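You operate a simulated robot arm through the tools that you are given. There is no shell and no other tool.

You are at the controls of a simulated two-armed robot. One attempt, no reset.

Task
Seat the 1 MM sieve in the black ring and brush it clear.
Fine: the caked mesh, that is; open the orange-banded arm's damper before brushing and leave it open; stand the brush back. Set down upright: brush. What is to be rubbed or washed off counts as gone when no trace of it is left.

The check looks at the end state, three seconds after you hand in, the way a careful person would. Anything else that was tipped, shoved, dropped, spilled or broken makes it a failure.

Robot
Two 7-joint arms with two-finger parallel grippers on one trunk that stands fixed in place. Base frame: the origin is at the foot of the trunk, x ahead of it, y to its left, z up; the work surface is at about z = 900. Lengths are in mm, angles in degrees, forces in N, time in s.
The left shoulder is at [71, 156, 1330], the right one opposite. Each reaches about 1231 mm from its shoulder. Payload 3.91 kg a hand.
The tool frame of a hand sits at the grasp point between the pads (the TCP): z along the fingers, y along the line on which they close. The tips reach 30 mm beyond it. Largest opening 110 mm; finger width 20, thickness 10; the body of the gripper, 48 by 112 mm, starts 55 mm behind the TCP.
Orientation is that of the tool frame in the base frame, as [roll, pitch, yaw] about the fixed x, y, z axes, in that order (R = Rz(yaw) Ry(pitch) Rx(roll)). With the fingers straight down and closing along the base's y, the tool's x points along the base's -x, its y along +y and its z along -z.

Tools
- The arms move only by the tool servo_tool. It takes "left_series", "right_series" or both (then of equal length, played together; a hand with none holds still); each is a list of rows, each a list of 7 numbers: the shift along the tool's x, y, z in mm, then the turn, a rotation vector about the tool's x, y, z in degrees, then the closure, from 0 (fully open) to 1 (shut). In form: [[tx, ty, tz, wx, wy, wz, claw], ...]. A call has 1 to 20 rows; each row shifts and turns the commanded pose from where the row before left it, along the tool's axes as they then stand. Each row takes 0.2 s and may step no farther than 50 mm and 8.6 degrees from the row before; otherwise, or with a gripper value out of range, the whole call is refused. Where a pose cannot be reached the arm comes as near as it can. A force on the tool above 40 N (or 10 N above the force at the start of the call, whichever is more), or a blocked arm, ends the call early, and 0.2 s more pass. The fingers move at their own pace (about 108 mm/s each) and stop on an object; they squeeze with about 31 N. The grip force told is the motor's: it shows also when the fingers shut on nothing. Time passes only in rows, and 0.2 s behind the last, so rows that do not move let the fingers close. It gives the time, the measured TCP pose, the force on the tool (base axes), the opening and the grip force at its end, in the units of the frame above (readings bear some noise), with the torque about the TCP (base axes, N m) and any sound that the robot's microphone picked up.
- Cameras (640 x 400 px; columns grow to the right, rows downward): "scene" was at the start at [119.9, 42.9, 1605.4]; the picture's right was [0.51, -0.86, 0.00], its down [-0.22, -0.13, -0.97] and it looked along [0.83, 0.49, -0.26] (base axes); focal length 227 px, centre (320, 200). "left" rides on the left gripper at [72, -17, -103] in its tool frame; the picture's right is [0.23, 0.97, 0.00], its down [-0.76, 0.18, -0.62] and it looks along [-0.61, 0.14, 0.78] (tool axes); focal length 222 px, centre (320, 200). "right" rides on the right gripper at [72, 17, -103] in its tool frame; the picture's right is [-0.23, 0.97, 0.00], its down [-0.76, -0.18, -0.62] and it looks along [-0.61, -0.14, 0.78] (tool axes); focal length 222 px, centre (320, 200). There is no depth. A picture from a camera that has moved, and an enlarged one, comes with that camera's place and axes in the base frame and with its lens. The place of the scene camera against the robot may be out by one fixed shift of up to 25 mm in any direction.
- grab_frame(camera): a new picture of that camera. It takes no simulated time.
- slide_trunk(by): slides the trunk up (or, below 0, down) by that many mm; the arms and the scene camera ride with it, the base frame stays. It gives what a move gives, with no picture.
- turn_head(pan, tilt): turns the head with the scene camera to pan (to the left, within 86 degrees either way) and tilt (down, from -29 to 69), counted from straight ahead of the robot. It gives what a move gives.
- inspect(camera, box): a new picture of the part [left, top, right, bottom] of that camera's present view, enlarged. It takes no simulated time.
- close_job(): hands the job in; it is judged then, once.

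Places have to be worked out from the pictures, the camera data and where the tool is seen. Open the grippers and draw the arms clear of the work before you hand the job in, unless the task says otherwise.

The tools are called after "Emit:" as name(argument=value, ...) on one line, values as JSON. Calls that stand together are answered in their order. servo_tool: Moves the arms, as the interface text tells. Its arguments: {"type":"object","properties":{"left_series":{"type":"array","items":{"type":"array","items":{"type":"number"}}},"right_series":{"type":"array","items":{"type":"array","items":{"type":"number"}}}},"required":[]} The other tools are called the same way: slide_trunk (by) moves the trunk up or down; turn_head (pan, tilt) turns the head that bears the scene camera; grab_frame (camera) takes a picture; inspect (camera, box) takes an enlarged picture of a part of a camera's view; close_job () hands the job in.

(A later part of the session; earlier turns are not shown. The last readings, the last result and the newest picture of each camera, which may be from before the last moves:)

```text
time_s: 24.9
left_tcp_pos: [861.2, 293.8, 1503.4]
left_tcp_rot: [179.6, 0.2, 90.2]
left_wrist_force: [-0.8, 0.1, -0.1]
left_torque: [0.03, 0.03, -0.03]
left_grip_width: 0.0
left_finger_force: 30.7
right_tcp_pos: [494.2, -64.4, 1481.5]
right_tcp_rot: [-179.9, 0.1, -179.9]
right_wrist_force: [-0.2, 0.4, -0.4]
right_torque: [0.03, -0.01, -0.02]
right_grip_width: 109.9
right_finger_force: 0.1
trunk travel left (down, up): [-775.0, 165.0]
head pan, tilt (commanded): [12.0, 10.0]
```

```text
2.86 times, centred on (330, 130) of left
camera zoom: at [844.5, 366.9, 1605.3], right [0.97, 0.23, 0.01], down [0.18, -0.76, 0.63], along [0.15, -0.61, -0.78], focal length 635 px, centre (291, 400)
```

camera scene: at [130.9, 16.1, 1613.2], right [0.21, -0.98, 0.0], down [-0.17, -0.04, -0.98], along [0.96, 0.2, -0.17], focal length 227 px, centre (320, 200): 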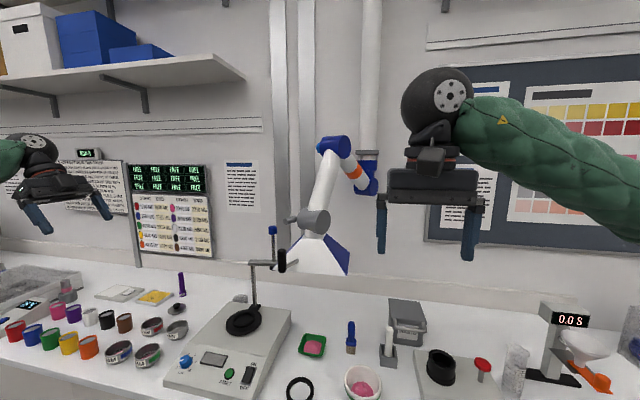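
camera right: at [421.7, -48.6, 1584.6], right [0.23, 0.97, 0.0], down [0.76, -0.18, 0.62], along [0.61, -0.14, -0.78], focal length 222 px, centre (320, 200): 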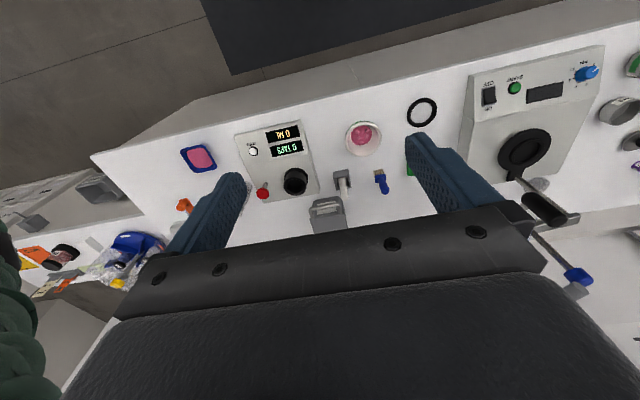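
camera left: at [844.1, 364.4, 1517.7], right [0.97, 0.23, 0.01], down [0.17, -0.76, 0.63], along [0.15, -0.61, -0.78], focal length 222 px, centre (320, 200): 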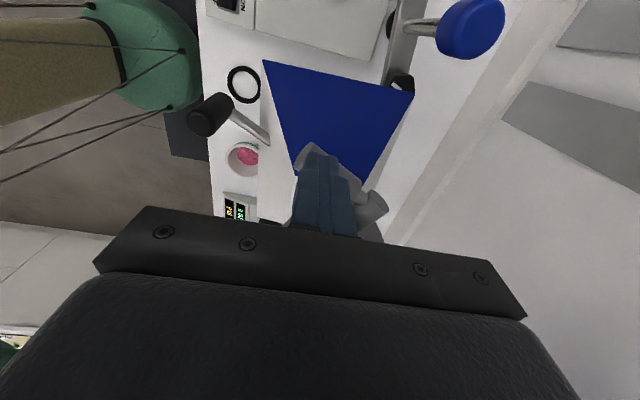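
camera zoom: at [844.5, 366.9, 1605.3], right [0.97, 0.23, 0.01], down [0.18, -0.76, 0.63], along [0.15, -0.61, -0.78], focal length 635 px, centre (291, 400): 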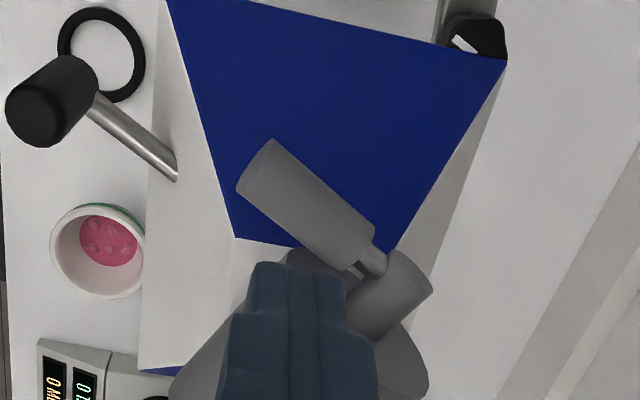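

The extraction arm is friction-jointed (it has a grab handle on the hood) and sank about 13 mm; the lever did not turn, so it must turn upward. I'll back the left hand away and reorient it so the closed fingers point forward-right and 30° down, to lift the lever from beneath.

Emit:
servo_tool(left_series=[[22, -33, 0, 0, 0, 0, 1], [22, -33, 0, 0, 0, 0, 1], [22, -33, 0, 0, 0, 0, 1], [0, 0, 0, 0, 0, -7.8, 1], [0, 0, 0, 0, 0, -7.8, 1], [0, 0, 0, 0, 0, -7.8, 1], [0, 0, 0, 0, 0, -7.8, 1], [0, 0, 0, 0, 0, -7.8, 1], [0, 0, 0, 0, 0, -7.8, 1], [0, 0, 0, 0, 0, -7.8, 1], [0, 0, 0, 0, 0, -7.8, 1], [0, 0, 0, 0, -7.5, 0, 1], [0, 0, 0, 0, -7.5, 0, 1], [0, 0, 0, 0, -7.5, 0, 1], [0, 0, 0, 0, -7.5, 0, 1], [0, 0, 0, 0, -7.5, 0, 1], [0, 0, 0, 0, -7.5, 0, 1], [0, 0, 0, 0, -7.5, 0, 1], [0, 0, 0, 0, -7.5, 0, 1]])

Emit:
grab_frame(camera="left")

Emit:
grab_frame(camera="scene")

```text
time_s: 28.9
left_tcp_pos: [764.7, 358.1, 1501.9]
left_tcp_rot: [179.8, 60.4, 152.4]
left_wrist_force: [0.5, 0.3, -0.4]
left_torque: [0.03, 0.01, 0.01]
left_grip_width: 0.0
left_finger_force: 31.5
right_tcp_pos: [492.1, -64.9, 1482.3]
right_tcp_rot: [180.0, 0.0, 180.0]
right_wrist_force: [-0.1, -0.3, -0.1]
right_torque: [-0.03, -0.01, 0.0]
right_grip_width: 110.1
right_finger_force: 0.1
trunk travel left (down, up): [-775.0, 165.0]
head pan, tilt (commanded): [12.0, 10.0]
```

```text
taken
camera left: at [645.3, 402.1, 1489.6], right [0.35, 0.92, -0.2], down [-0.07, 0.23, 0.97], along [0.93, -0.33, 0.14], focal length 222 px, centre (320, 200)
```

left: 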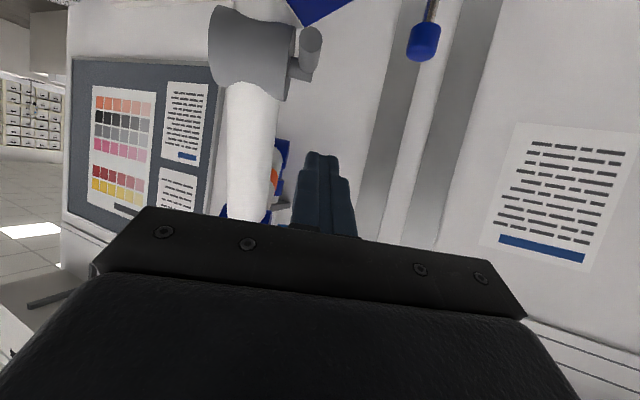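

```text
taken
camera scene: at [130.3, 15.2, 1613.3], right [0.21, -0.98, 0.0], down [-0.17, -0.04, -0.98], along [0.96, 0.2, -0.17], focal length 227 px, centre (320, 200)
```

scene: 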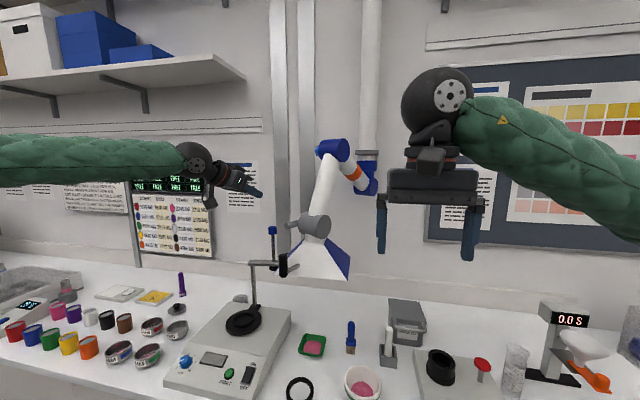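

Emit:
inspect(camera="left", box=[200, 0, 360, 110])

```text
3.64 times, centred on (280, 55) of left
camera zoom: at [645.3, 402.1, 1489.6], right [0.35, 0.92, -0.2], down [-0.07, 0.23, 0.97], along [0.93, -0.33, 0.14], focal length 808 px, centre (466, 727)
```

zoom: 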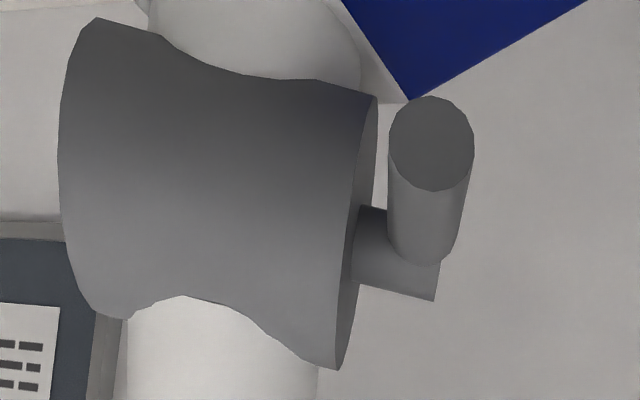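

The lever end is at about (852, 288, 1372), 22 mm thick, aligned with my tool direction. I'll lower the closed fingers in front of and below the lever first, then check before sliding under.

Emit:
servo_tool(left_series=[[33.1, -5, 25.3, 0, 0, 0, 1], [33.1, -5, 25.3, 0, 0, 0, 1], [33.1, -5, 25.3, 0, 0, 0, 1], [33.1, -5, 25.3, 0, 0, 0, 1], [0, 0, 0, 0, 0, 0, 1]])

Emit:
grab_frame(camera="left")

Emit:
inspect(camera="scene", box=[200, 150, 380, 290])

```text
time_s: 30.1
left_tcp_pos: [773.4, 330.9, 1337.1]
left_tcp_rot: [179.7, 60.4, 152.3]
left_wrist_force: [0.1, 0.6, 0.6]
left_torque: [0.05, 0.0, 0.04]
left_grip_width: 0.0
left_finger_force: 31.0
right_tcp_pos: [493.2, -65.2, 1481.8]
right_tcp_rot: [-179.9, 0.1, 180.0]
right_wrist_force: [0.1, -1.0, -0.1]
right_torque: [0.01, -0.01, -0.01]
right_grip_width: 110.1
right_finger_force: 0.1
trunk travel left (down, up): [-775.0, 165.0]
head pan, tilt (commanded): [12.0, 10.0]
```

```text
taken
camera left: at [654.4, 373.9, 1323.6], right [0.35, 0.92, -0.2], down [-0.07, 0.23, 0.97], along [0.93, -0.33, 0.14], focal length 222 px, centre (320, 200)
```

left: 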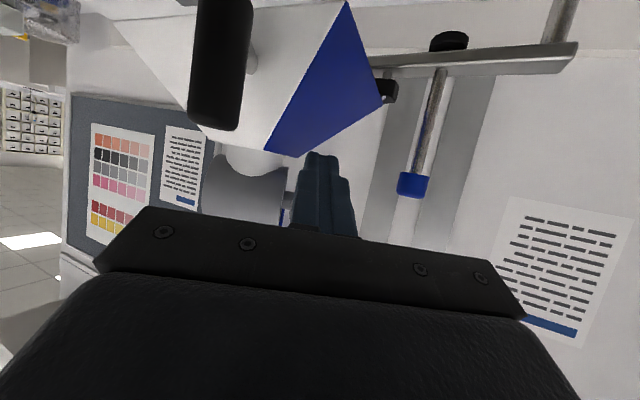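

```text
2.86 times, centred on (290, 220) of scene
camera zoom: at [129.6, 14.3, 1613.3], right [0.21, -0.98, 0.0], down [-0.17, -0.04, -0.98], along [0.96, 0.2, -0.17], focal length 648 px, centre (406, 143)
```

zoom: 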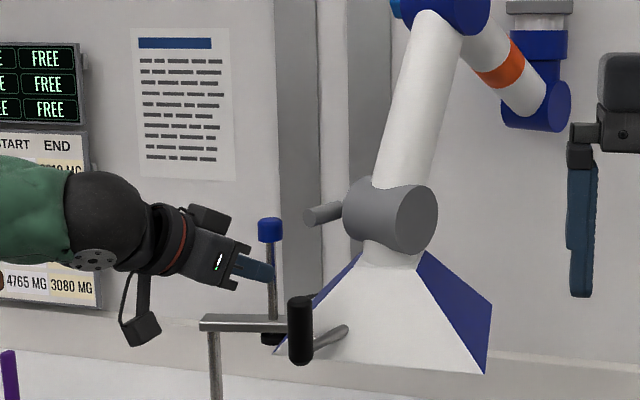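

Clear of the hood handle and the stand. Sliding forward under the lever now.

Emit:
servo_tool(left_series=[[-13.2, 0, 23.2, 0, 0, 0, 1], [-13.2, 0, 23.2, 0, 0, 0, 1], [-13.2, 0, 23.2, 0, 0, 0, 1], [0, 0, 0, 0, 0, 0, 1]])

Emit:
inspect(camera="scene", box=[230, 150, 370, 270])

Emit:
grab_frame(camera="left")

```text
time_s: 31.1
left_tcp_pos: [846.0, 295.4, 1336.4]
left_tcp_rot: [179.9, 60.4, 152.4]
left_wrist_force: [-0.7, 0.6, -0.3]
left_torque: [-0.01, 0.04, 0.01]
left_grip_width: 0.3
left_finger_force: 31.0
right_tcp_pos: [492.1, -65.3, 1481.0]
right_tcp_rot: [-180.0, 0.0, -179.9]
right_wrist_force: [-0.9, -0.6, 0.1]
right_torque: [-0.01, 0.02, -0.01]
right_grip_width: 110.2
right_finger_force: 0.1
trunk travel left (down, up): [-775.0, 165.0]
head pan, tilt (commanded): [12.0, 10.0]
```

```text
3.33 times, centred on (300, 210) of scene
camera zoom: at [130.5, 15.2, 1613.2], right [0.21, -0.98, 0.0], down [-0.17, -0.04, -0.98], along [0.96, 0.2, -0.17], focal length 756 px, centre (387, 167)
```

zoom: 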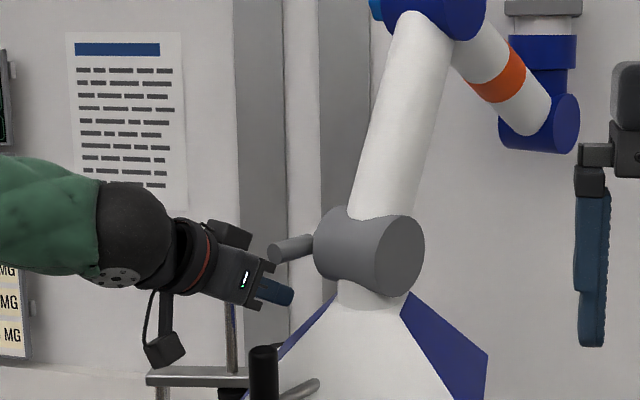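

```text
taken
camera left: at [727.3, 338.2, 1323.8], right [0.35, 0.92, -0.2], down [-0.07, 0.23, 0.97], along [0.93, -0.33, 0.14], focal length 222 px, centre (320, 200)
```

left: 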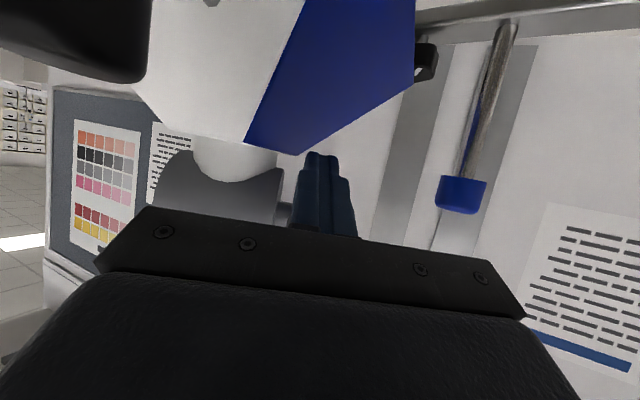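

Fingers are under the lever with about 17 mm gap. Raising in small steps and watching the force.

Emit:
servo_tool(left_series=[[-4.35, 0, -2.47, 0, 0, 0, 1], [-4.35, 0, -2.47, 0, 0, 0, 1], [-4.35, 0, -2.47, 0, 0, 0, 1], [-2.6, 0, -1.48, 0, 0, 0, 1], [-2.6, 0, -1.48, 0, 0, 0, 1], [-2.6, 0, -1.48, 0, 0, 0, 1], [-2.6, 0, -1.48, 0, 0, 0, 1], [-2.6, 0, -1.48, 0, 0, 0, 1]])

Emit:
inspect(camera="scene", box=[230, 150, 370, 270])

```text
time_s: 32.9
left_tcp_pos: [844.0, 293.6, 1367.4]
left_tcp_rot: [179.8, 60.5, 152.4]
left_wrist_force: [-1.3, -0.6, -1.1]
left_torque: [-0.01, 0.0, -0.02]
left_grip_width: 0.0
left_finger_force: 31.0
right_tcp_pos: [492.8, -65.7, 1481.8]
right_tcp_rot: [180.0, -0.1, -180.0]
right_wrist_force: [0.6, 0.2, 0.2]
right_torque: [-0.03, 0.0, -0.01]
right_grip_width: 110.2
right_finger_force: 0.0
trunk travel left (down, up): [-775.0, 165.0]
head pan, tilt (commanded): [12.0, 10.0]
```

```text
3.33 times, centred on (300, 210) of scene
camera zoom: at [130.3, 14.5, 1613.2], right [0.21, -0.98, 0.0], down [-0.17, -0.04, -0.98], along [0.96, 0.2, -0.17], focal length 756 px, centre (387, 167)
```

zoom: 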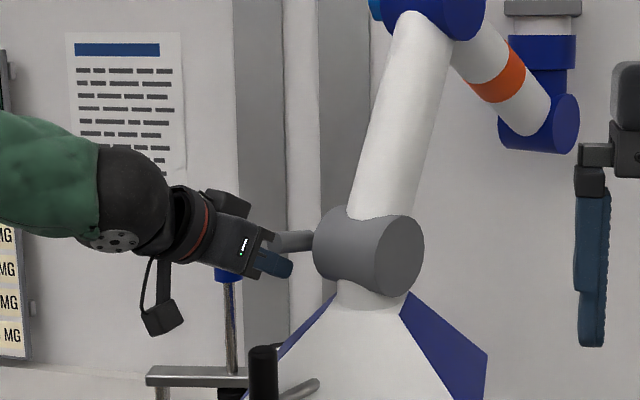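

No significant force yet. Continuing to raise.

Emit:
servo_tool(left_series=[[-2.6, 0, -1.48, 0, 0, 0, 1], [-2.6, 0, -1.48, 0, 0, 0, 1], [-2.6, 0, -1.48, 0, 0, 0, 1], [-2.6, 0, -1.48, 0, 0, 0, 1], [-2.6, 0, -1.48, 0, 0, 0, 1], [-2.6, 0, -1.48, 0, 0, 0, 1]])

Emit:
inspect(camera="scene", box=[230, 150, 370, 270])

```text
time_s: 34.3
left_tcp_pos: [846.6, 292.6, 1384.6]
left_tcp_rot: [179.9, 60.4, 152.4]
left_wrist_force: [0.2, -1.2, 0.2]
left_torque: [-0.03, -0.01, 0.0]
left_grip_width: 0.0
left_finger_force: 31.4
right_tcp_pos: [493.3, -64.9, 1481.3]
right_tcp_rot: [-180.0, 0.0, -179.9]
right_wrist_force: [-0.6, 0.1, 0.9]
right_torque: [0.01, 0.02, -0.01]
right_grip_width: 109.9
right_finger_force: 0.0
trunk travel left (down, up): [-775.0, 165.0]
head pan, tilt (commanded): [12.0, 10.0]
```

```text
3.33 times, centred on (300, 210) of scene
camera zoom: at [130.4, 14.2, 1613.3], right [0.21, -0.98, 0.0], down [-0.17, -0.04, -0.98], along [0.96, 0.2, -0.17], focal length 756 px, centre (387, 167)
```

zoom: 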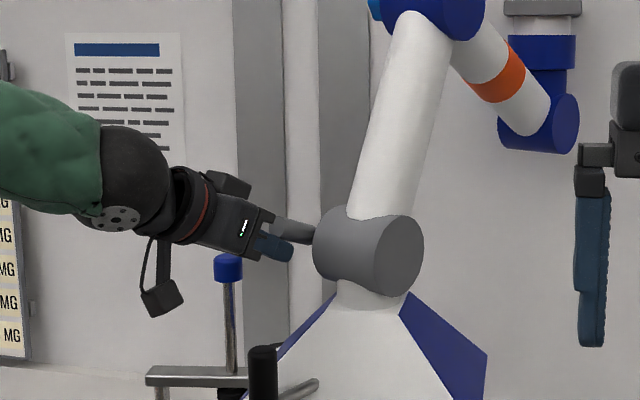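

The lever is turning upward freely and the arm stays put. I'll follow the arc: up, then up-and-forward.

Emit:
servo_tool(left_series=[[-2.83, 0, -1.6, 0, 0, 0, 1], [-2.83, 0, -1.6, 0, 0, 0, 1], [-4.76, 0, 0.28, 0, 0, 0, 1], [-4.76, 0, 0.28, 0, 0, 0, 1], [-4.76, 0, 0.28, 0, 0, 0, 1], [-4.76, 0, 0.28, 0, 0, 0, 1], [-4.76, 0, 0.28, 0, 0, 0, 1], [-3.47, 0, 2.05, 0, 0, 0, 1], [-3.47, 0, 2.05, 0, 0, 0, 1], [-3.47, 0, 2.05, 0, 0, 0, 1]])

Emit:
inspect(camera="scene", box=[230, 150, 370, 270])

Emit:
grab_frame(camera="left")

```text
time_s: 36.5
left_tcp_pos: [865.5, 282.1, 1415.6]
left_tcp_rot: [179.8, 60.3, 152.3]
left_wrist_force: [-3.6, 2.7, 2.7]
left_torque: [-0.01, -0.04, 0.01]
left_grip_width: 0.0
left_finger_force: 31.1
right_tcp_pos: [492.5, -66.0, 1480.9]
right_tcp_rot: [-180.0, 0.0, 179.9]
right_wrist_force: [0.5, 0.0, -0.4]
right_torque: [-0.01, 0.01, -0.03]
right_grip_width: 110.1
right_finger_force: 0.1
trunk travel left (down, up): [-775.0, 165.0]
head pan, tilt (commanded): [12.0, 10.0]
```

```text
3.33 times, centred on (300, 210) of scene
camera zoom: at [130.7, 14.3, 1613.2], right [0.21, -0.98, 0.0], down [-0.17, -0.04, -0.98], along [0.96, 0.2, -0.17], focal length 756 px, centre (387, 167)
```

zoom: 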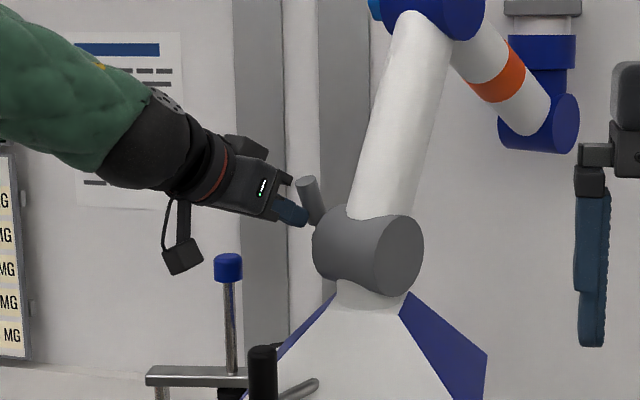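

```text
taken
camera left: at [747.5, 326.2, 1404.2], right [0.35, 0.92, -0.2], down [-0.07, 0.23, 0.97], along [0.93, -0.33, 0.14], focal length 222 px, centre (320, 200)
```

left: 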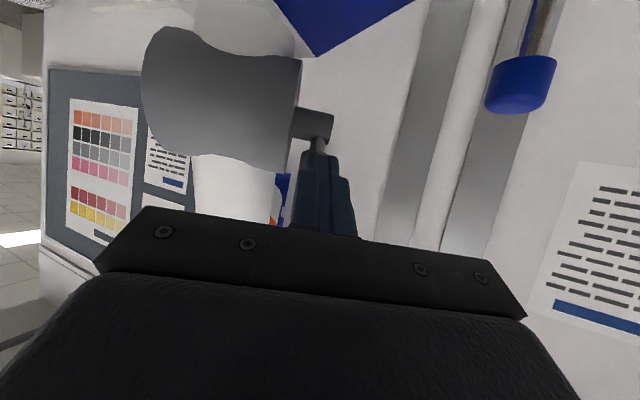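

Lever is about 65° up with only a few newtons. Continuing along the arc to vertical and feeling for the stop.

Emit:
servo_tool(left_series=[[-3.47, 0, 2.05, 0, 0, 0, 1], [-3.47, 0, 2.05, 0, 0, 0, 1], [-3.47, 0, 2.05, 0, 0, 0, 1], [-2.35, 0, 2.1, 0, 0, 0, 1]])

Emit:
inspect(camera="scene", box=[230, 150, 370, 270])

```text
time_s: 37.5
left_tcp_pos: [878.9, 276.1, 1423.2]
left_tcp_rot: [179.8, 60.3, 152.4]
left_wrist_force: [-1.5, 0.7, 0.5]
left_torque: [0.02, -0.02, -0.02]
left_grip_width: 0.0
left_finger_force: 30.8
right_tcp_pos: [493.2, -65.6, 1481.4]
right_tcp_rot: [-180.0, 0.1, -180.0]
right_wrist_force: [-0.6, -0.6, -0.5]
right_torque: [0.0, 0.0, 0.0]
right_grip_width: 110.2
right_finger_force: 0.0
trunk travel left (down, up): [-775.0, 165.0]
head pan, tilt (commanded): [12.0, 10.0]
```

```text
3.33 times, centred on (300, 210) of scene
camera zoom: at [130.4, 14.6, 1613.3], right [0.21, -0.98, 0.0], down [-0.17, -0.04, -0.98], along [0.96, 0.2, -0.17], focal length 756 px, centre (387, 167)
```

zoom: 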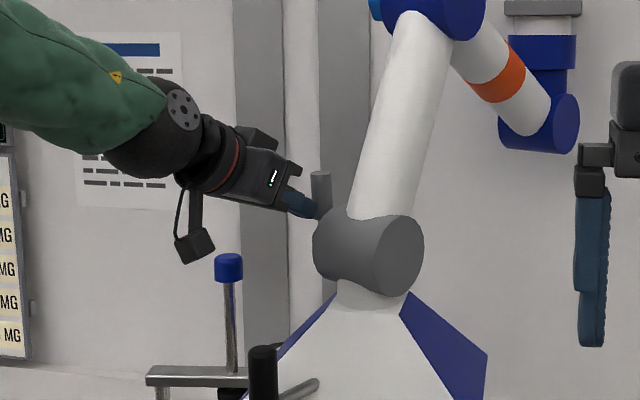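

Lever is nearly vertical. Two more small pushes forward, checking the force to find the stop.

Emit:
servo_tool(left_series=[[-1.5, 0, 2.6, 0, 0, 0, 1], [-1.5, 0, 2.6, 0, 0, 0, 1]])

Emit:
inspect(camera="scene", box=[260, 150, 360, 240])

```text
time_s: 38.1
left_tcp_pos: [880.2, 275.2, 1423.9]
left_tcp_rot: [179.9, 60.3, 152.4]
left_wrist_force: [-16.2, 6.2, -3.5]
left_torque: [0.18, 0.12, -0.04]
left_grip_width: 0.0
left_finger_force: 31.1
right_tcp_pos: [491.5, -62.6, 1481.8]
right_tcp_rot: [180.0, 0.1, 180.0]
right_wrist_force: [-0.3, 0.1, 0.1]
right_torque: [0.01, 0.0, 0.0]
right_grip_width: 110.1
right_finger_force: 0.1
trunk travel left (down, up): [-775.0, 165.0]
head pan, tilt (commanded): [12.0, 10.0]
```

```text
4.44 times, centred on (310, 195) of scene
camera zoom: at [128.4, 15.9, 1613.3], right [0.21, -0.98, 0.0], down [-0.17, -0.04, -0.98], along [0.96, 0.21, -0.17], focal length 1008 px, centre (364, 222)
```

zoom: 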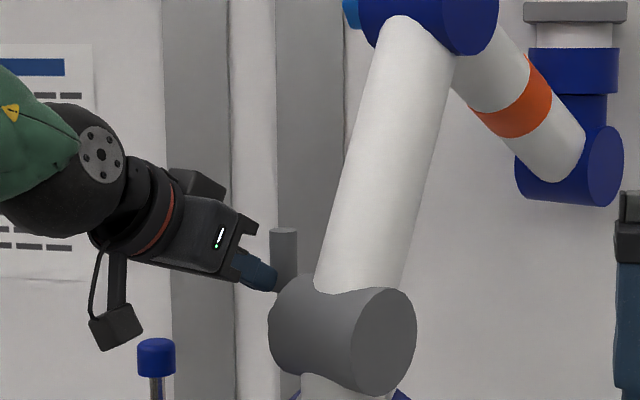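

The stop is reached (≈17 N, lever upright in line with the duct) – the damper is open. Backing off straight away from the lever.

Emit:
servo_tool(left_series=[[2.5, 0, -4.3, 0, 0, 0, 1], [10, 0, -17, 0, 0, 0, 1], [20, 0, -35, 0, 0, 0, 1], [20, 0, -35, 0, 0, 0, 1], [0, 0, 0, 0, 0, 0, 1]])

Emit:
inspect(camera="scene", box=[230, 150, 370, 270])

Emit:
grab_frame(camera="left")

```text
time_s: 39.3
left_tcp_pos: [791.6, 323.4, 1422.8]
left_tcp_rot: [179.7, 60.4, 152.4]
left_wrist_force: [0.0, -1.2, 0.4]
left_torque: [-0.01, 0.0, 0.02]
left_grip_width: 0.1
left_finger_force: 31.2
right_tcp_pos: [495.1, -65.7, 1481.4]
right_tcp_rot: [180.0, -0.2, -180.0]
right_wrist_force: [0.7, 0.1, -0.2]
right_torque: [0.03, -0.05, -0.04]
right_grip_width: 110.0
right_finger_force: 0.1
trunk travel left (down, up): [-775.0, 165.0]
head pan, tilt (commanded): [12.0, 10.0]
```

```text
3.33 times, centred on (300, 210) of scene
camera zoom: at [131.8, 13.8, 1613.1], right [0.21, -0.98, 0.0], down [-0.17, -0.04, -0.98], along [0.96, 0.2, -0.17], focal length 756 px, centre (387, 167)
```

zoom: 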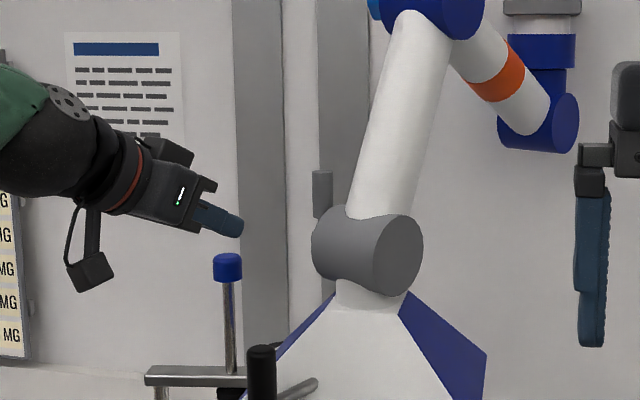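

```text
taken
camera left: at [673.0, 366.9, 1410.7], right [0.35, 0.92, -0.2], down [-0.06, 0.23, 0.97], along [0.93, -0.33, 0.14], focal length 222 px, centre (320, 200)
```

left: 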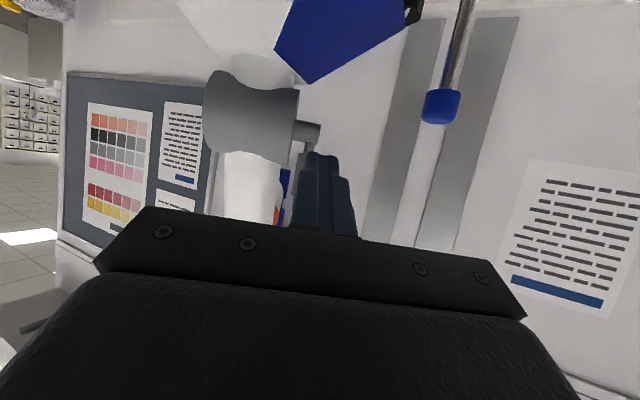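

The damper lever stands upright, in line with the duct, and stays. Now I retract the left hand, straighten it to fingers-down and open it, then go over to the 1 MM sieve.

Emit:
servo_tool(left_series=[[24.7, 0, -43, 0, 0, 0, 1], [24.7, 0, -43, 0, 0, 0, 1], [0, 0, 0, 0, 7.5, 0, 1], [0, 0, 0, 0, 7.5, 0, 1], [0, 0, 0, 0, 7.5, 0, 1], [0, 0, 0, 0, 7.5, 0, 1], [0, 0, 0, 0, 7.5, 0, 1], [0, 0, 0, 0, 7.5, 0, 1], [0, 0, 0, 0, 7.5, 0, 1], [0, 0, 0, 0, 7.8, 0, 1], [0, 0, 0, 0, 0, 7.8, 0], [0, 0, 0, 0, 0, 7.8, 0], [0, 0, 0, 0, 0, 7.8, 0], [0, 0, 0, 0, 0, 7.8, 0], [0, 0, 0, 0, 0, 7.8, 0], [0, 0, 0, 0, 0, 7.8, 0], [0, 0, 0, 0, 0, 7.8, 0], [0, 0, 0, 0, 0, 7.8, 0]])

Emit:
grab_frame(camera="scene")

```text
time_s: 43.1
left_tcp_pos: [702.4, 383.7, 1425.4]
left_tcp_rot: [179.9, 0.0, 90.1]
left_wrist_force: [0.2, 0.3, -0.9]
left_torque: [0.0, 0.02, 0.01]
left_grip_width: 110.1
left_finger_force: 0.0
left hand out of reach, approached as far as the arm can: row 9, 10
right_tcp_pos: [493.7, -66.1, 1481.6]
right_tcp_rot: [179.9, 0.0, 180.0]
right_wrist_force: [-0.5, -0.6, 0.6]
right_torque: [0.01, -0.01, -0.01]
right_grip_width: 110.0
right_finger_force: 0.1
trunk travel left (down, up): [-775.0, 165.0]
head pan, tilt (commanded): [12.0, 10.0]
```

```text
taken
camera scene: at [130.7, 14.5, 1613.2], right [0.21, -0.98, 0.0], down [-0.17, -0.04, -0.98], along [0.96, 0.2, -0.17], focal length 227 px, centre (320, 200)
```

scene: 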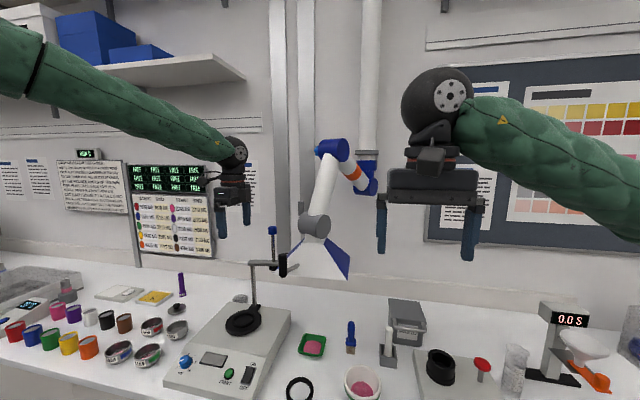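

Moving the left hand over the 1 MM sieve for a close look from above.

Emit:
servo_tool(left_series=[[40.2, -1.9, 22.9, 0, 0, 0, 0], [40.2, -1.9, 22.9, 0, 0, 0, 0], [40.2, -1.9, 22.9, 0, 0, 0, 0], [40.2, -1.9, 22.9, 0, 0, 0, 0], [40.2, -1.9, 22.9, 0, 0, 0, 0], [40.2, -1.9, 22.9, 0, 0, 0, 0], [40.2, -1.9, 22.9, 0, 0, 0, 0], [40.2, -1.9, 22.9, 0, 0, 0, 0], [40.2, -1.9, 22.9, 0, 0, 0, 0], [40.2, -1.9, 22.9, 0, 0, 0, 0], [40.2, -1.9, 22.9, 0, 0, 0, 0], [40.2, -1.9, 22.9, 0, 0, 0, 0], [0, 0, 0, 0, 0, 0, 0]])

Emit:
grab_frame(camera="left")

Emit:
inspect(camera="left", box=[250, 40, 410, 140])

```text
time_s: 45.9
left_tcp_pos: [680.3, 866.3, 1151.6]
left_tcp_rot: [179.8, -0.1, 90.1]
left_wrist_force: [-0.3, 0.1, -0.5]
left_torque: [0.02, 0.02, 0.01]
left_grip_width: 110.1
left_finger_force: 0.1
right_tcp_pos: [494.4, -66.7, 1481.6]
right_tcp_rot: [179.9, 0.0, -180.0]
right_wrist_force: [-0.2, 0.3, 0.1]
right_torque: [0.0, 0.01, -0.02]
right_grip_width: 109.8
right_finger_force: 0.1
trunk travel left (down, up): [-775.0, 165.0]
head pan, tilt (commanded): [12.0, 10.0]
```

```text
taken
camera left: at [662.4, 939.4, 1254.3], right [0.97, 0.23, 0.0], down [0.18, -0.76, 0.62], along [0.15, -0.61, -0.78], focal length 222 px, centre (320, 200)
```

left: 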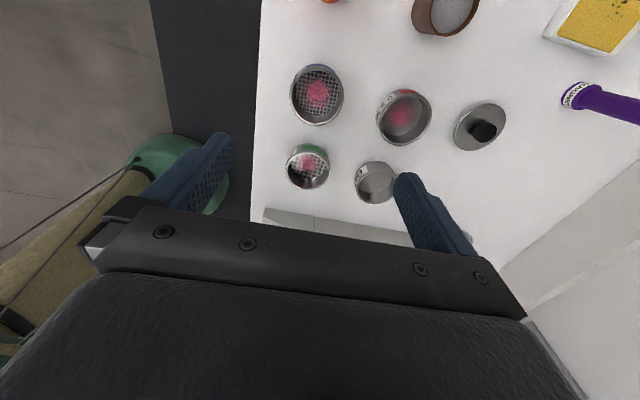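

```text
4.00 times, centred on (330, 90) of left
camera zoom: at [662.4, 939.4, 1254.3], right [0.97, 0.23, 0.0], down [0.18, -0.76, 0.62], along [0.15, -0.61, -0.78], focal length 888 px, centre (280, 640)
```

zoom: 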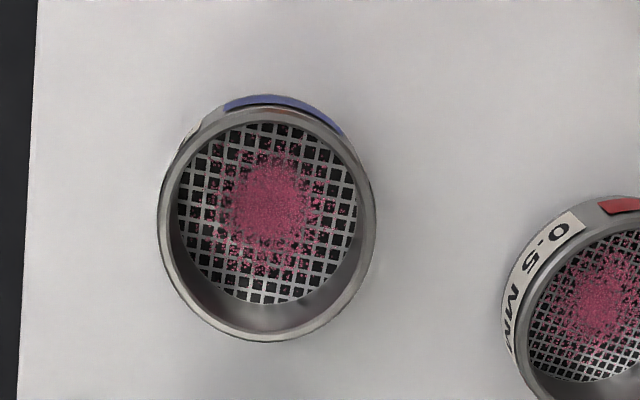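

Sieve centre is about (678, 863), outer diameter ~72, rim top ~945. I'll descend part way, centring on it, and look again.

Emit:
servo_tool(left_series=[[-3.3, -2.3, 30, 0, 0, 0, 0], [0, 0, 40, 0, 0, 0, 0], [0, 0, 40, 0, 0, 0, 0], [0, 0, 0, 0, 0, 0, 0]])

Emit:
grab_frame(camera="left")

Emit:
inspect(camera="left", box=[240, 50, 400, 170])

```text
time_s: 46.9
left_tcp_pos: [678.3, 863.9, 1036.9]
left_tcp_rot: [179.8, -0.1, 90.3]
left_wrist_force: [0.5, -0.7, -0.7]
left_torque: [0.0, 0.01, 0.0]
left_grip_width: 109.9
left_finger_force: 0.1
right_tcp_pos: [492.8, -64.9, 1481.3]
right_tcp_rot: [-180.0, 0.0, -179.9]
right_wrist_force: [-0.2, -0.5, -0.3]
right_torque: [-0.03, -0.06, 0.0]
right_grip_width: 109.9
right_finger_force: 0.0
trunk travel left (down, up): [-775.0, 165.0]
head pan, tilt (commanded): [12.0, 10.0]
```

```text
taken
camera left: at [661.2, 938.0, 1140.5], right [0.97, 0.23, 0.0], down [0.18, -0.76, 0.62], along [0.15, -0.61, -0.78], focal length 222 px, centre (320, 200)
```

left: 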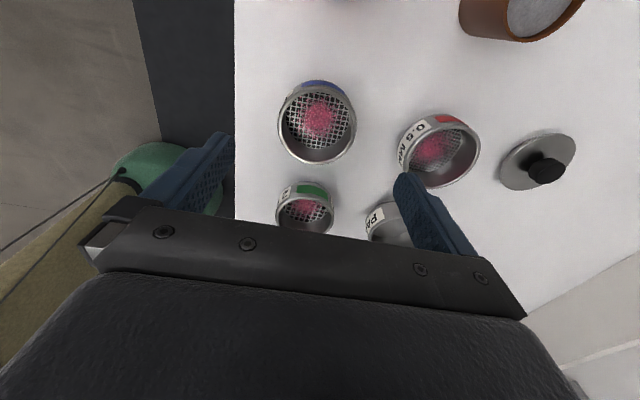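

```text
3.33 times, centred on (320, 110) of left
camera zoom: at [661.2, 938.0, 1140.5], right [0.97, 0.23, 0.0], down [0.18, -0.76, 0.62], along [0.15, -0.61, -0.78], focal length 740 px, centre (320, 500)
```

zoom: 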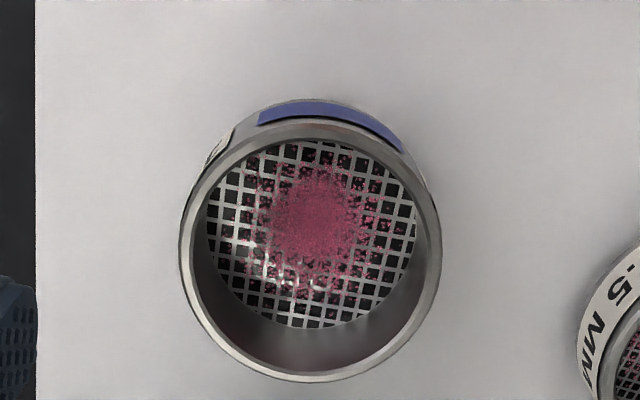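

Sieve centre (677.5, 864), diameter ~73, rim at z≈938. Descending to grasp its upper part, then closing.

Emit:
servo_tool(left_series=[[0, 0, 30, 0, 0, 0, 0], [0, 0, 30, 0, 0, 0, 0], [0, 0, 20, 0, 0, 0, 0], [0, 0, 10, 0, 0, 0, 0], [0, 0, 0, 0, 0, 0, 0.2], [0, 0, 0, 0, 0, 0, 0.3], [0, 0, 0, 0, 0, 0, 0.5], [0, 0, 0, 0, 0, 0, 1], [0, 0, 0, 0, 0, 0, 1]])

Emit:
grab_frame(camera="left")

Emit:
turn_head(pan=50, tilt=25)

Emit:
inspect(camera="scene", box=[220, 160, 420, 300])

```text
time_s: 48.9
left_tcp_pos: [676.0, 862.5, 950.0]
left_tcp_rot: [179.9, 0.0, 90.1]
left_wrist_force: [-0.2, 0.8, 1.7]
left_torque: [-0.02, 0.1, 0.0]
left_grip_width: 71.6
left_finger_force: 31.2
right_tcp_pos: [493.1, -65.2, 1482.1]
right_tcp_rot: [-180.0, 0.0, -180.0]
right_wrist_force: [0.1, 0.7, -0.5]
right_torque: [-0.02, -0.02, 0.03]
right_grip_width: 110.0
right_finger_force: 0.1
trunk travel left (down, up): [-775.0, 165.0]
head pan, tilt (commanded): [12.0, 10.0]
```

```text
taken
camera left: at [660.3, 936.0, 1052.3], right [0.97, 0.23, 0.0], down [0.18, -0.76, 0.62], along [0.14, -0.61, -0.78], focal length 222 px, centre (320, 200)
```

left: 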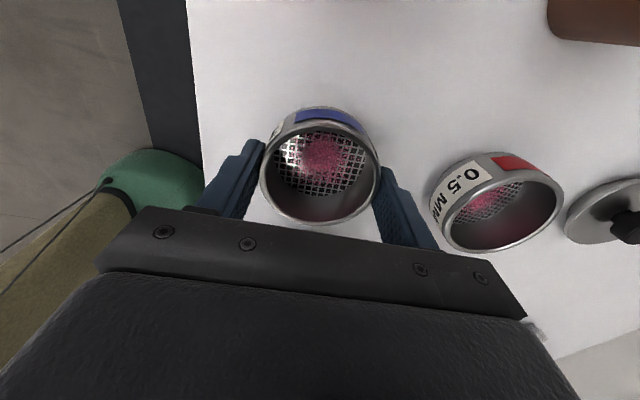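

```text
time_s: 49.9
left_tcp_pos: [677.0, 863.0, 948.3]
left_tcp_rot: [180.0, 0.0, 90.1]
left_wrist_force: [1.2, 1.1, 3.6]
left_torque: [0.01, 0.03, 0.0]
left_grip_width: 71.6
left_finger_force: 31.3
right_tcp_pos: [493.8, -65.6, 1481.4]
right_tcp_rot: [180.0, 0.1, 179.9]
right_wrist_force: [0.7, 0.0, -0.4]
right_torque: [0.02, 0.02, -0.04]
right_grip_width: 110.0
right_finger_force: 0.1
trunk travel left (down, up): [-775.0, 165.0]
head pan, tilt (commanded): [50.0, 25.0]
```

```text
2.86 times, centred on (320, 230) of scene
camera zoom: at [98.8, 65.6, 1588.9], right [0.77, -0.64, 0.0], down [-0.27, -0.32, -0.91], along [0.58, 0.69, -0.42], focal length 648 px, centre (320, 114)
```

zoom: 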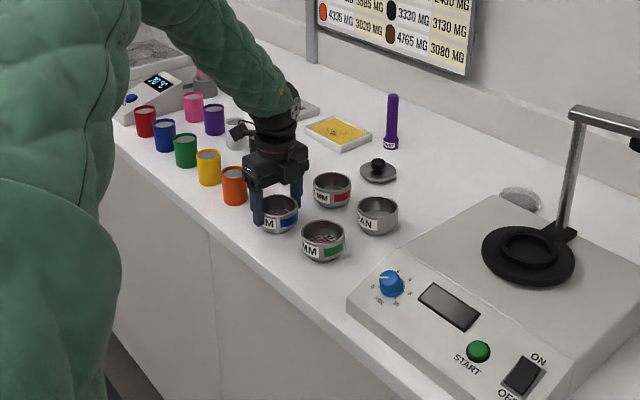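

Gripped (71.6 mm). Lifting straight up.

Emit:
servo_tool(left_series=[[0, 0, -10, 0, 0, 0, 1], [0, 0, -20, 0, 0, 0, 1], [0, 0, -30, 0, 0, 0, 1], [0, 0, -35, 0, 0, 0, 1], [0, 0, -40, 0, 0, 0, 1], [0, 0, -40, 0, 0, 0, 1], [0, 0, 0, 0, 0, 0, 1]])

Emit:
inspect(camera="scene", box=[270, 180, 390, 270])

Emit:
grab_frame(camera="left")

```text
time_s: 51.5
left_tcp_pos: [677.9, 865.1, 1126.0]
left_tcp_rot: [179.9, 0.0, 90.2]
left_wrist_force: [0.0, 0.3, -1.3]
left_torque: [-0.02, 0.02, 0.0]
left_grip_width: 71.5
left_finger_force: 30.7
right_tcp_pos: [494.9, -64.9, 1482.2]
right_tcp_rot: [179.9, 0.0, 180.0]
right_wrist_force: [0.4, -0.7, -0.6]
right_torque: [-0.01, 0.02, 0.05]
right_grip_width: 109.9
right_finger_force: 0.1
trunk travel left (down, up): [-775.0, 165.0]
head pan, tilt (commanded): [50.0, 25.0]
```

```text
4.44 times, centred on (330, 225) of scene
camera zoom: at [99.7, 66.8, 1588.7], right [0.77, -0.64, 0.0], down [-0.27, -0.32, -0.91], along [0.58, 0.69, -0.42], focal length 1008 px, centre (276, 89)
```

zoom: 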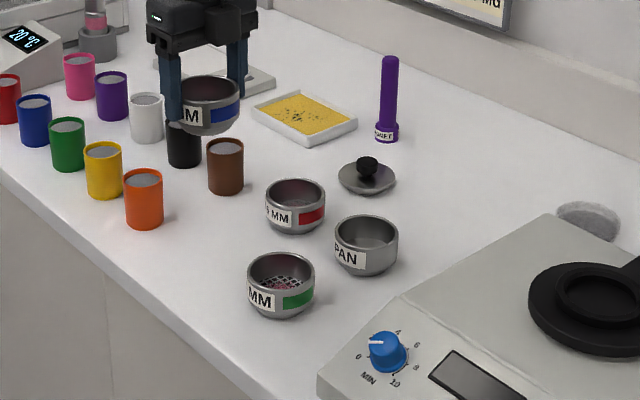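

```text
taken
camera left: at [661.4, 937.6, 1227.8], right [0.97, 0.23, 0.0], down [0.18, -0.76, 0.62], along [0.14, -0.61, -0.78], focal length 222 px, centre (320, 200)
```

left: 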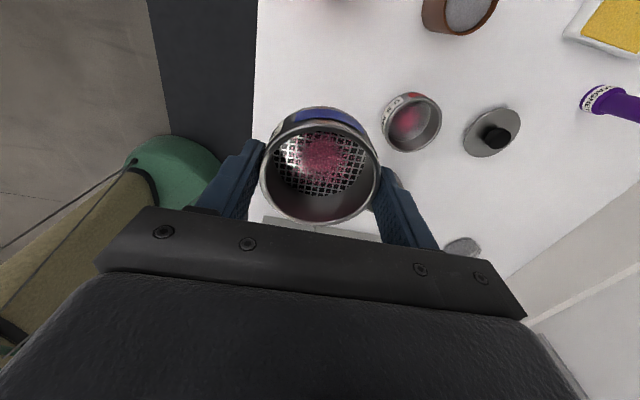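

The sieve is securely held. Before carrying it over, I'll look closely at the ring and at the shaker plate to be sure which is "the black ring".

Emit:
turn_head(pan=12, tilt=35)

Emit:
grab_frame(camera="scene")

Emit:
inspect(camera="scene", box=[250, 200, 410, 320])

Emit:
inspect(camera="scene", box=[180, 150, 290, 260])

```text
time_s: 52.5
left_tcp_pos: [678.2, 863.0, 1125.5]
left_tcp_rot: [179.8, -0.1, 90.0]
left_wrist_force: [0.4, -0.9, -0.6]
left_torque: [0.01, -0.02, 0.02]
left_grip_width: 71.7
left_finger_force: 31.1
right_tcp_pos: [492.3, -64.5, 1481.8]
right_tcp_rot: [-179.9, 0.0, 180.0]
right_wrist_force: [0.5, 0.2, 0.6]
right_torque: [0.01, 0.0, 0.02]
right_grip_width: 109.9
right_finger_force: 0.0
trunk travel left (down, up): [-775.0, 165.0]
head pan, tilt (commanded): [12.0, 35.0]
```

```text
taken
camera scene: at [125.9, 13.8, 1573.1], right [0.21, -0.98, 0.0], down [-0.56, -0.12, -0.82], along [0.8, 0.17, -0.57], focal length 227 px, centre (320, 200)
```

scene: 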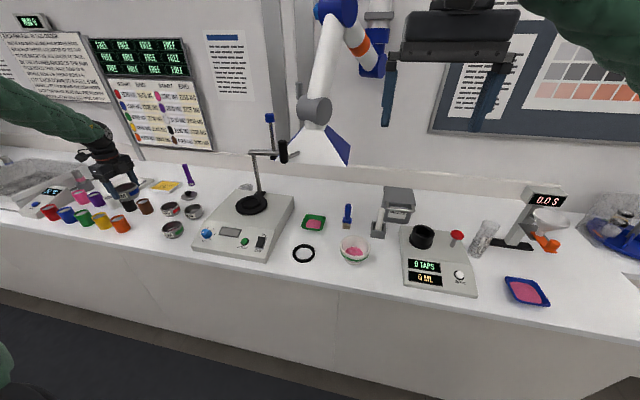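

```text
3.33 times, centred on (330, 260) of scene
camera zoom: at [125.9, 13.8, 1573.1], right [0.21, -0.98, 0.0], down [-0.56, -0.12, -0.82], along [0.8, 0.17, -0.57], focal length 756 px, centre (287, 0)
```

zoom: 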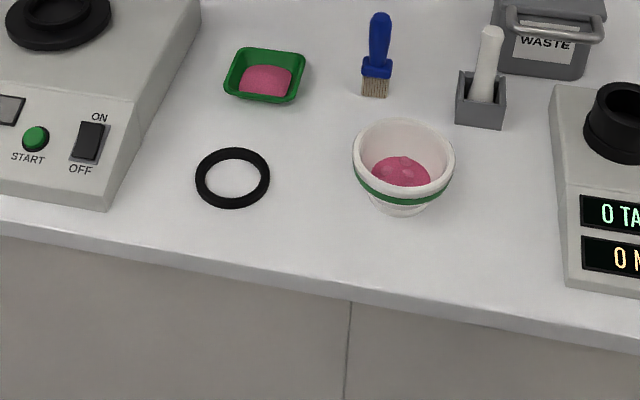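

```text
3.64 times, centred on (235, 205) of scene
camera zoom: at [125.9, 13.8, 1573.1], right [0.21, -0.98, 0.0], down [-0.56, -0.12, -0.82], along [0.8, 0.17, -0.57], focal length 825 px, centre (629, 182)
```

zoom: 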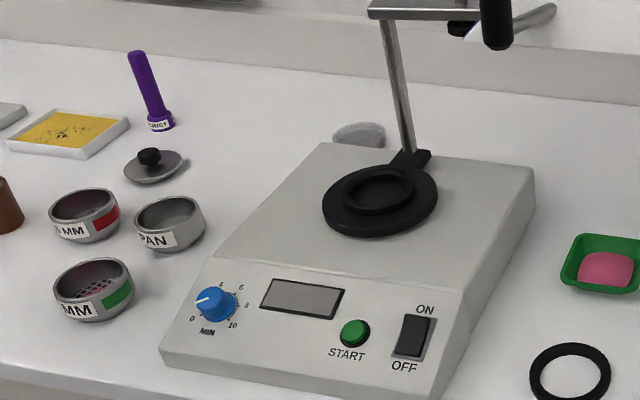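

The loose ring on the bench beside the shaker (under the hood) is the black ring; the shaker only has a plate. I'll use the right hand's camera to measure the ring closely.

Emit:
servo_tool(right_series=[[-12.5, 23.9, 39.5, 0, 0, 0, 0], [-12.5, 23.9, 39.5, 0, 0, 0, 0], [-12.5, 23.9, 39.5, 0, 0, 0, 0], [-12.5, 23.9, 39.5, 0, 0, 0, 0], [-12.5, 23.9, 39.5, 0, 0, 0, 0], [-12.5, 23.9, 39.5, 0, 0, 0, 0], [-12.5, 23.9, 39.5, 0, 0, 0, 0], [-12.5, 23.9, 39.5, 0, 0, 0, 0], [-12.5, 23.9, 39.5, 0, 0, 0, 0], [-12.5, 23.9, 39.5, 0, 0, 0, 0], [-12.5, 23.9, 39.5, 0, 0, 0, 0], [0, 0, 0, 0, 0, 0, 0]])

Emit:
grab_frame(camera="right")

Emit:
inspect(camera="right", box=[240, 80, 420, 220])

```text
time_s: 55.1
left_tcp_pos: [677.7, 863.5, 1124.4]
left_tcp_rot: [179.9, -0.1, 90.1]
left_wrist_force: [-0.3, 0.1, -1.4]
left_torque: [0.02, -0.01, -0.01]
left_grip_width: 71.6
left_finger_force: 30.8
right_tcp_pos: [627.5, 199.0, 1047.7]
right_tcp_rot: [180.0, 0.0, 180.0]
right_wrist_force: [-0.7, -1.0, 0.1]
right_torque: [0.03, 0.01, -0.01]
right_grip_width: 110.1
right_finger_force: 0.1
trunk travel left (down, up): [-775.0, 165.0]
head pan, tilt (commanded): [12.0, 35.0]
```

```text
taken
camera right: at [554.8, 214.3, 1150.6], right [0.23, 0.97, 0.0], down [0.76, -0.18, 0.62], along [0.61, -0.14, -0.78], focal length 222 px, centre (320, 200)
```

right: 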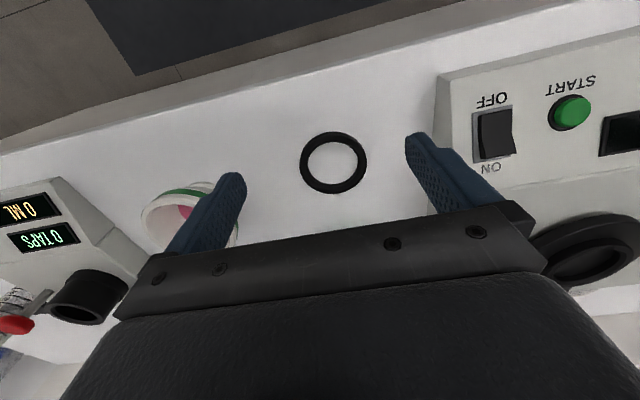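

```text
2.86 times, centred on (330, 150) of right
camera zoom: at [554.8, 214.3, 1150.6], right [0.23, 0.97, 0.0], down [0.76, -0.18, 0.62], along [0.61, -0.14, -0.78], focal length 635 px, centre (291, 343)
```

zoom: 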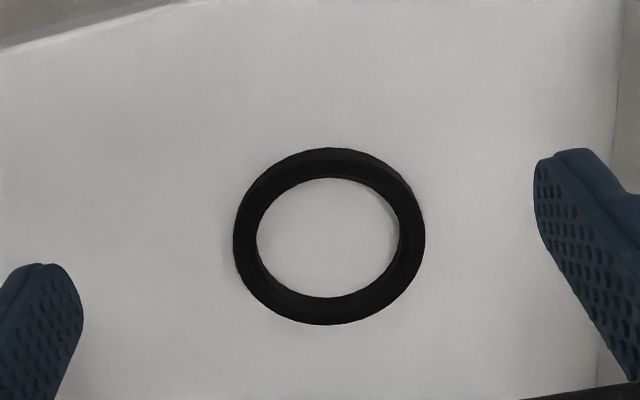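

Ring centre ≈ (692, 200), outer 84, inner ~63 mm. I'll check how the sieve sits in the left gripper (offset along y) with an enlarged view.

Emit:
inspect(camera="left", box=[240, 90, 400, 240])

```text
2.67 times, centred on (320, 165) of left
camera zoom: at [660.8, 936.5, 1229.0], right [0.97, 0.23, 0.0], down [0.18, -0.76, 0.62], along [0.14, -0.61, -0.78], focal length 592 px, centre (320, 293)
```

zoom: 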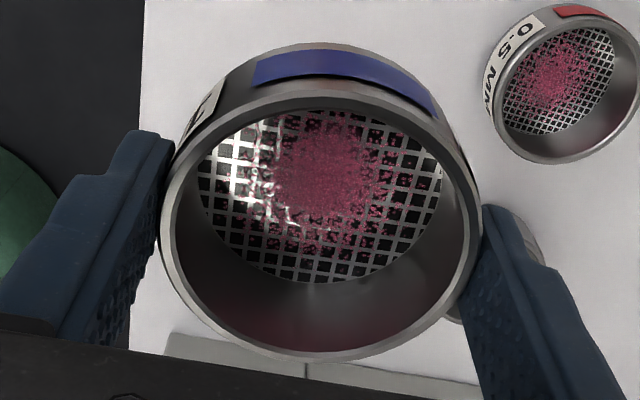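

Sieve sits about 3 mm toward −y of the TCP; ring centre (693, 200). I'll clear the right hand away to the right and then carry the sieve across at moderate height.

Emit:
servo_tool(right_series=[[9.6, -37.1, -21.7, 0, 0, 0, 0], [9.6, -37.1, -21.7, 0, 0, 0, 0], [9.6, -37.1, -21.7, 0, 0, 0, 0], [9.6, -37.1, -21.7, 0, 0, 0, 0], [9.6, -37.1, -21.7, 0, 0, 0, 0], [9.6, -37.1, -21.7, 0, 0, 0, 0], [9.6, -37.1, -21.7, 0, 0, 0, 0], [0, 0, 0, 0, 0, 0, 0]])

Emit:
servo_tool(left_series=[[-33, 0, 0, 0, 0, 0, 1], [-44, 1, 4, 0, 0, 0, 1], [-44, 1, 5, 0, 0, 0, 1], [-44, 1, 5, 0, 0, 0, 1], [-44, 1, 5, 0, 0, 0, 1], [-44, 1, 5, 0, 0, 0, 1], [-44, 1, 5, 0, 0, 0, 1], [-44, 1, 5, 0, 0, 0, 1], [-44, 1, 5, 0, 0, 0, 1], [-44, 1, 5, 0, 0, 0, 1], [-44, 1, 5, 0, 0, 0, 1], [0, 0, 0, 0, 0, 0, 1]])

Emit:
grab_frame(camera="scene")

Emit:
grab_frame(camera="left")

```text
time_s: 56.9
left_tcp_pos: [677.9, 864.5, 1124.2]
left_tcp_rot: [179.9, 0.0, 90.1]
left_wrist_force: [0.8, -0.3, -1.4]
left_torque: [0.02, 0.01, -0.04]
left_grip_width: 71.8
left_finger_force: 31.3
right_tcp_pos: [562.2, -62.9, 1198.1]
right_tcp_rot: [-179.8, 0.0, 180.0]
right_wrist_force: [-0.3, -0.9, 0.3]
right_torque: [0.03, 0.01, -0.04]
right_grip_width: 110.0
right_finger_force: 0.1
trunk travel left (down, up): [-775.0, 165.0]
head pan, tilt (commanded): [12.0, 35.0]
```

```text
time_s: 59.5
left_tcp_pos: [692.7, 390.2, 1075.6]
left_tcp_rot: [179.8, 0.0, 90.2]
left_wrist_force: [0.1, -0.2, -1.6]
left_torque: [0.0, 0.0, -0.01]
left_grip_width: 71.7
left_finger_force: 31.0
right_tcp_pos: [563.0, -64.0, 1198.3]
right_tcp_rot: [180.0, 0.0, 180.0]
right_wrist_force: [0.2, -0.6, -0.4]
right_torque: [-0.02, -0.03, 0.03]
right_grip_width: 110.0
right_finger_force: 0.1
trunk travel left (down, up): [-775.0, 165.0]
head pan, tilt (commanded): [12.0, 35.0]
```

```text
taken
camera scene: at [125.5, 14.1, 1573.1], right [0.21, -0.98, 0.0], down [-0.56, -0.12, -0.82], along [0.8, 0.17, -0.57], focal length 227 px, centre (320, 200)
```

scene: 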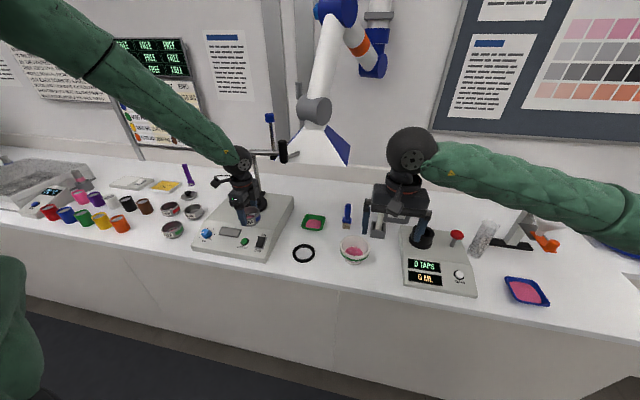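

```text
taken
camera left: at [675.8, 463.1, 1178.7], right [0.97, 0.23, 0.0], down [0.18, -0.76, 0.62], along [0.14, -0.61, -0.78], focal length 222 px, centre (320, 200)
```

left: 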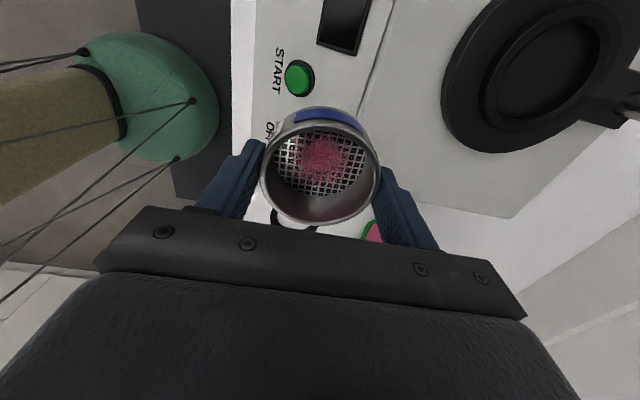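

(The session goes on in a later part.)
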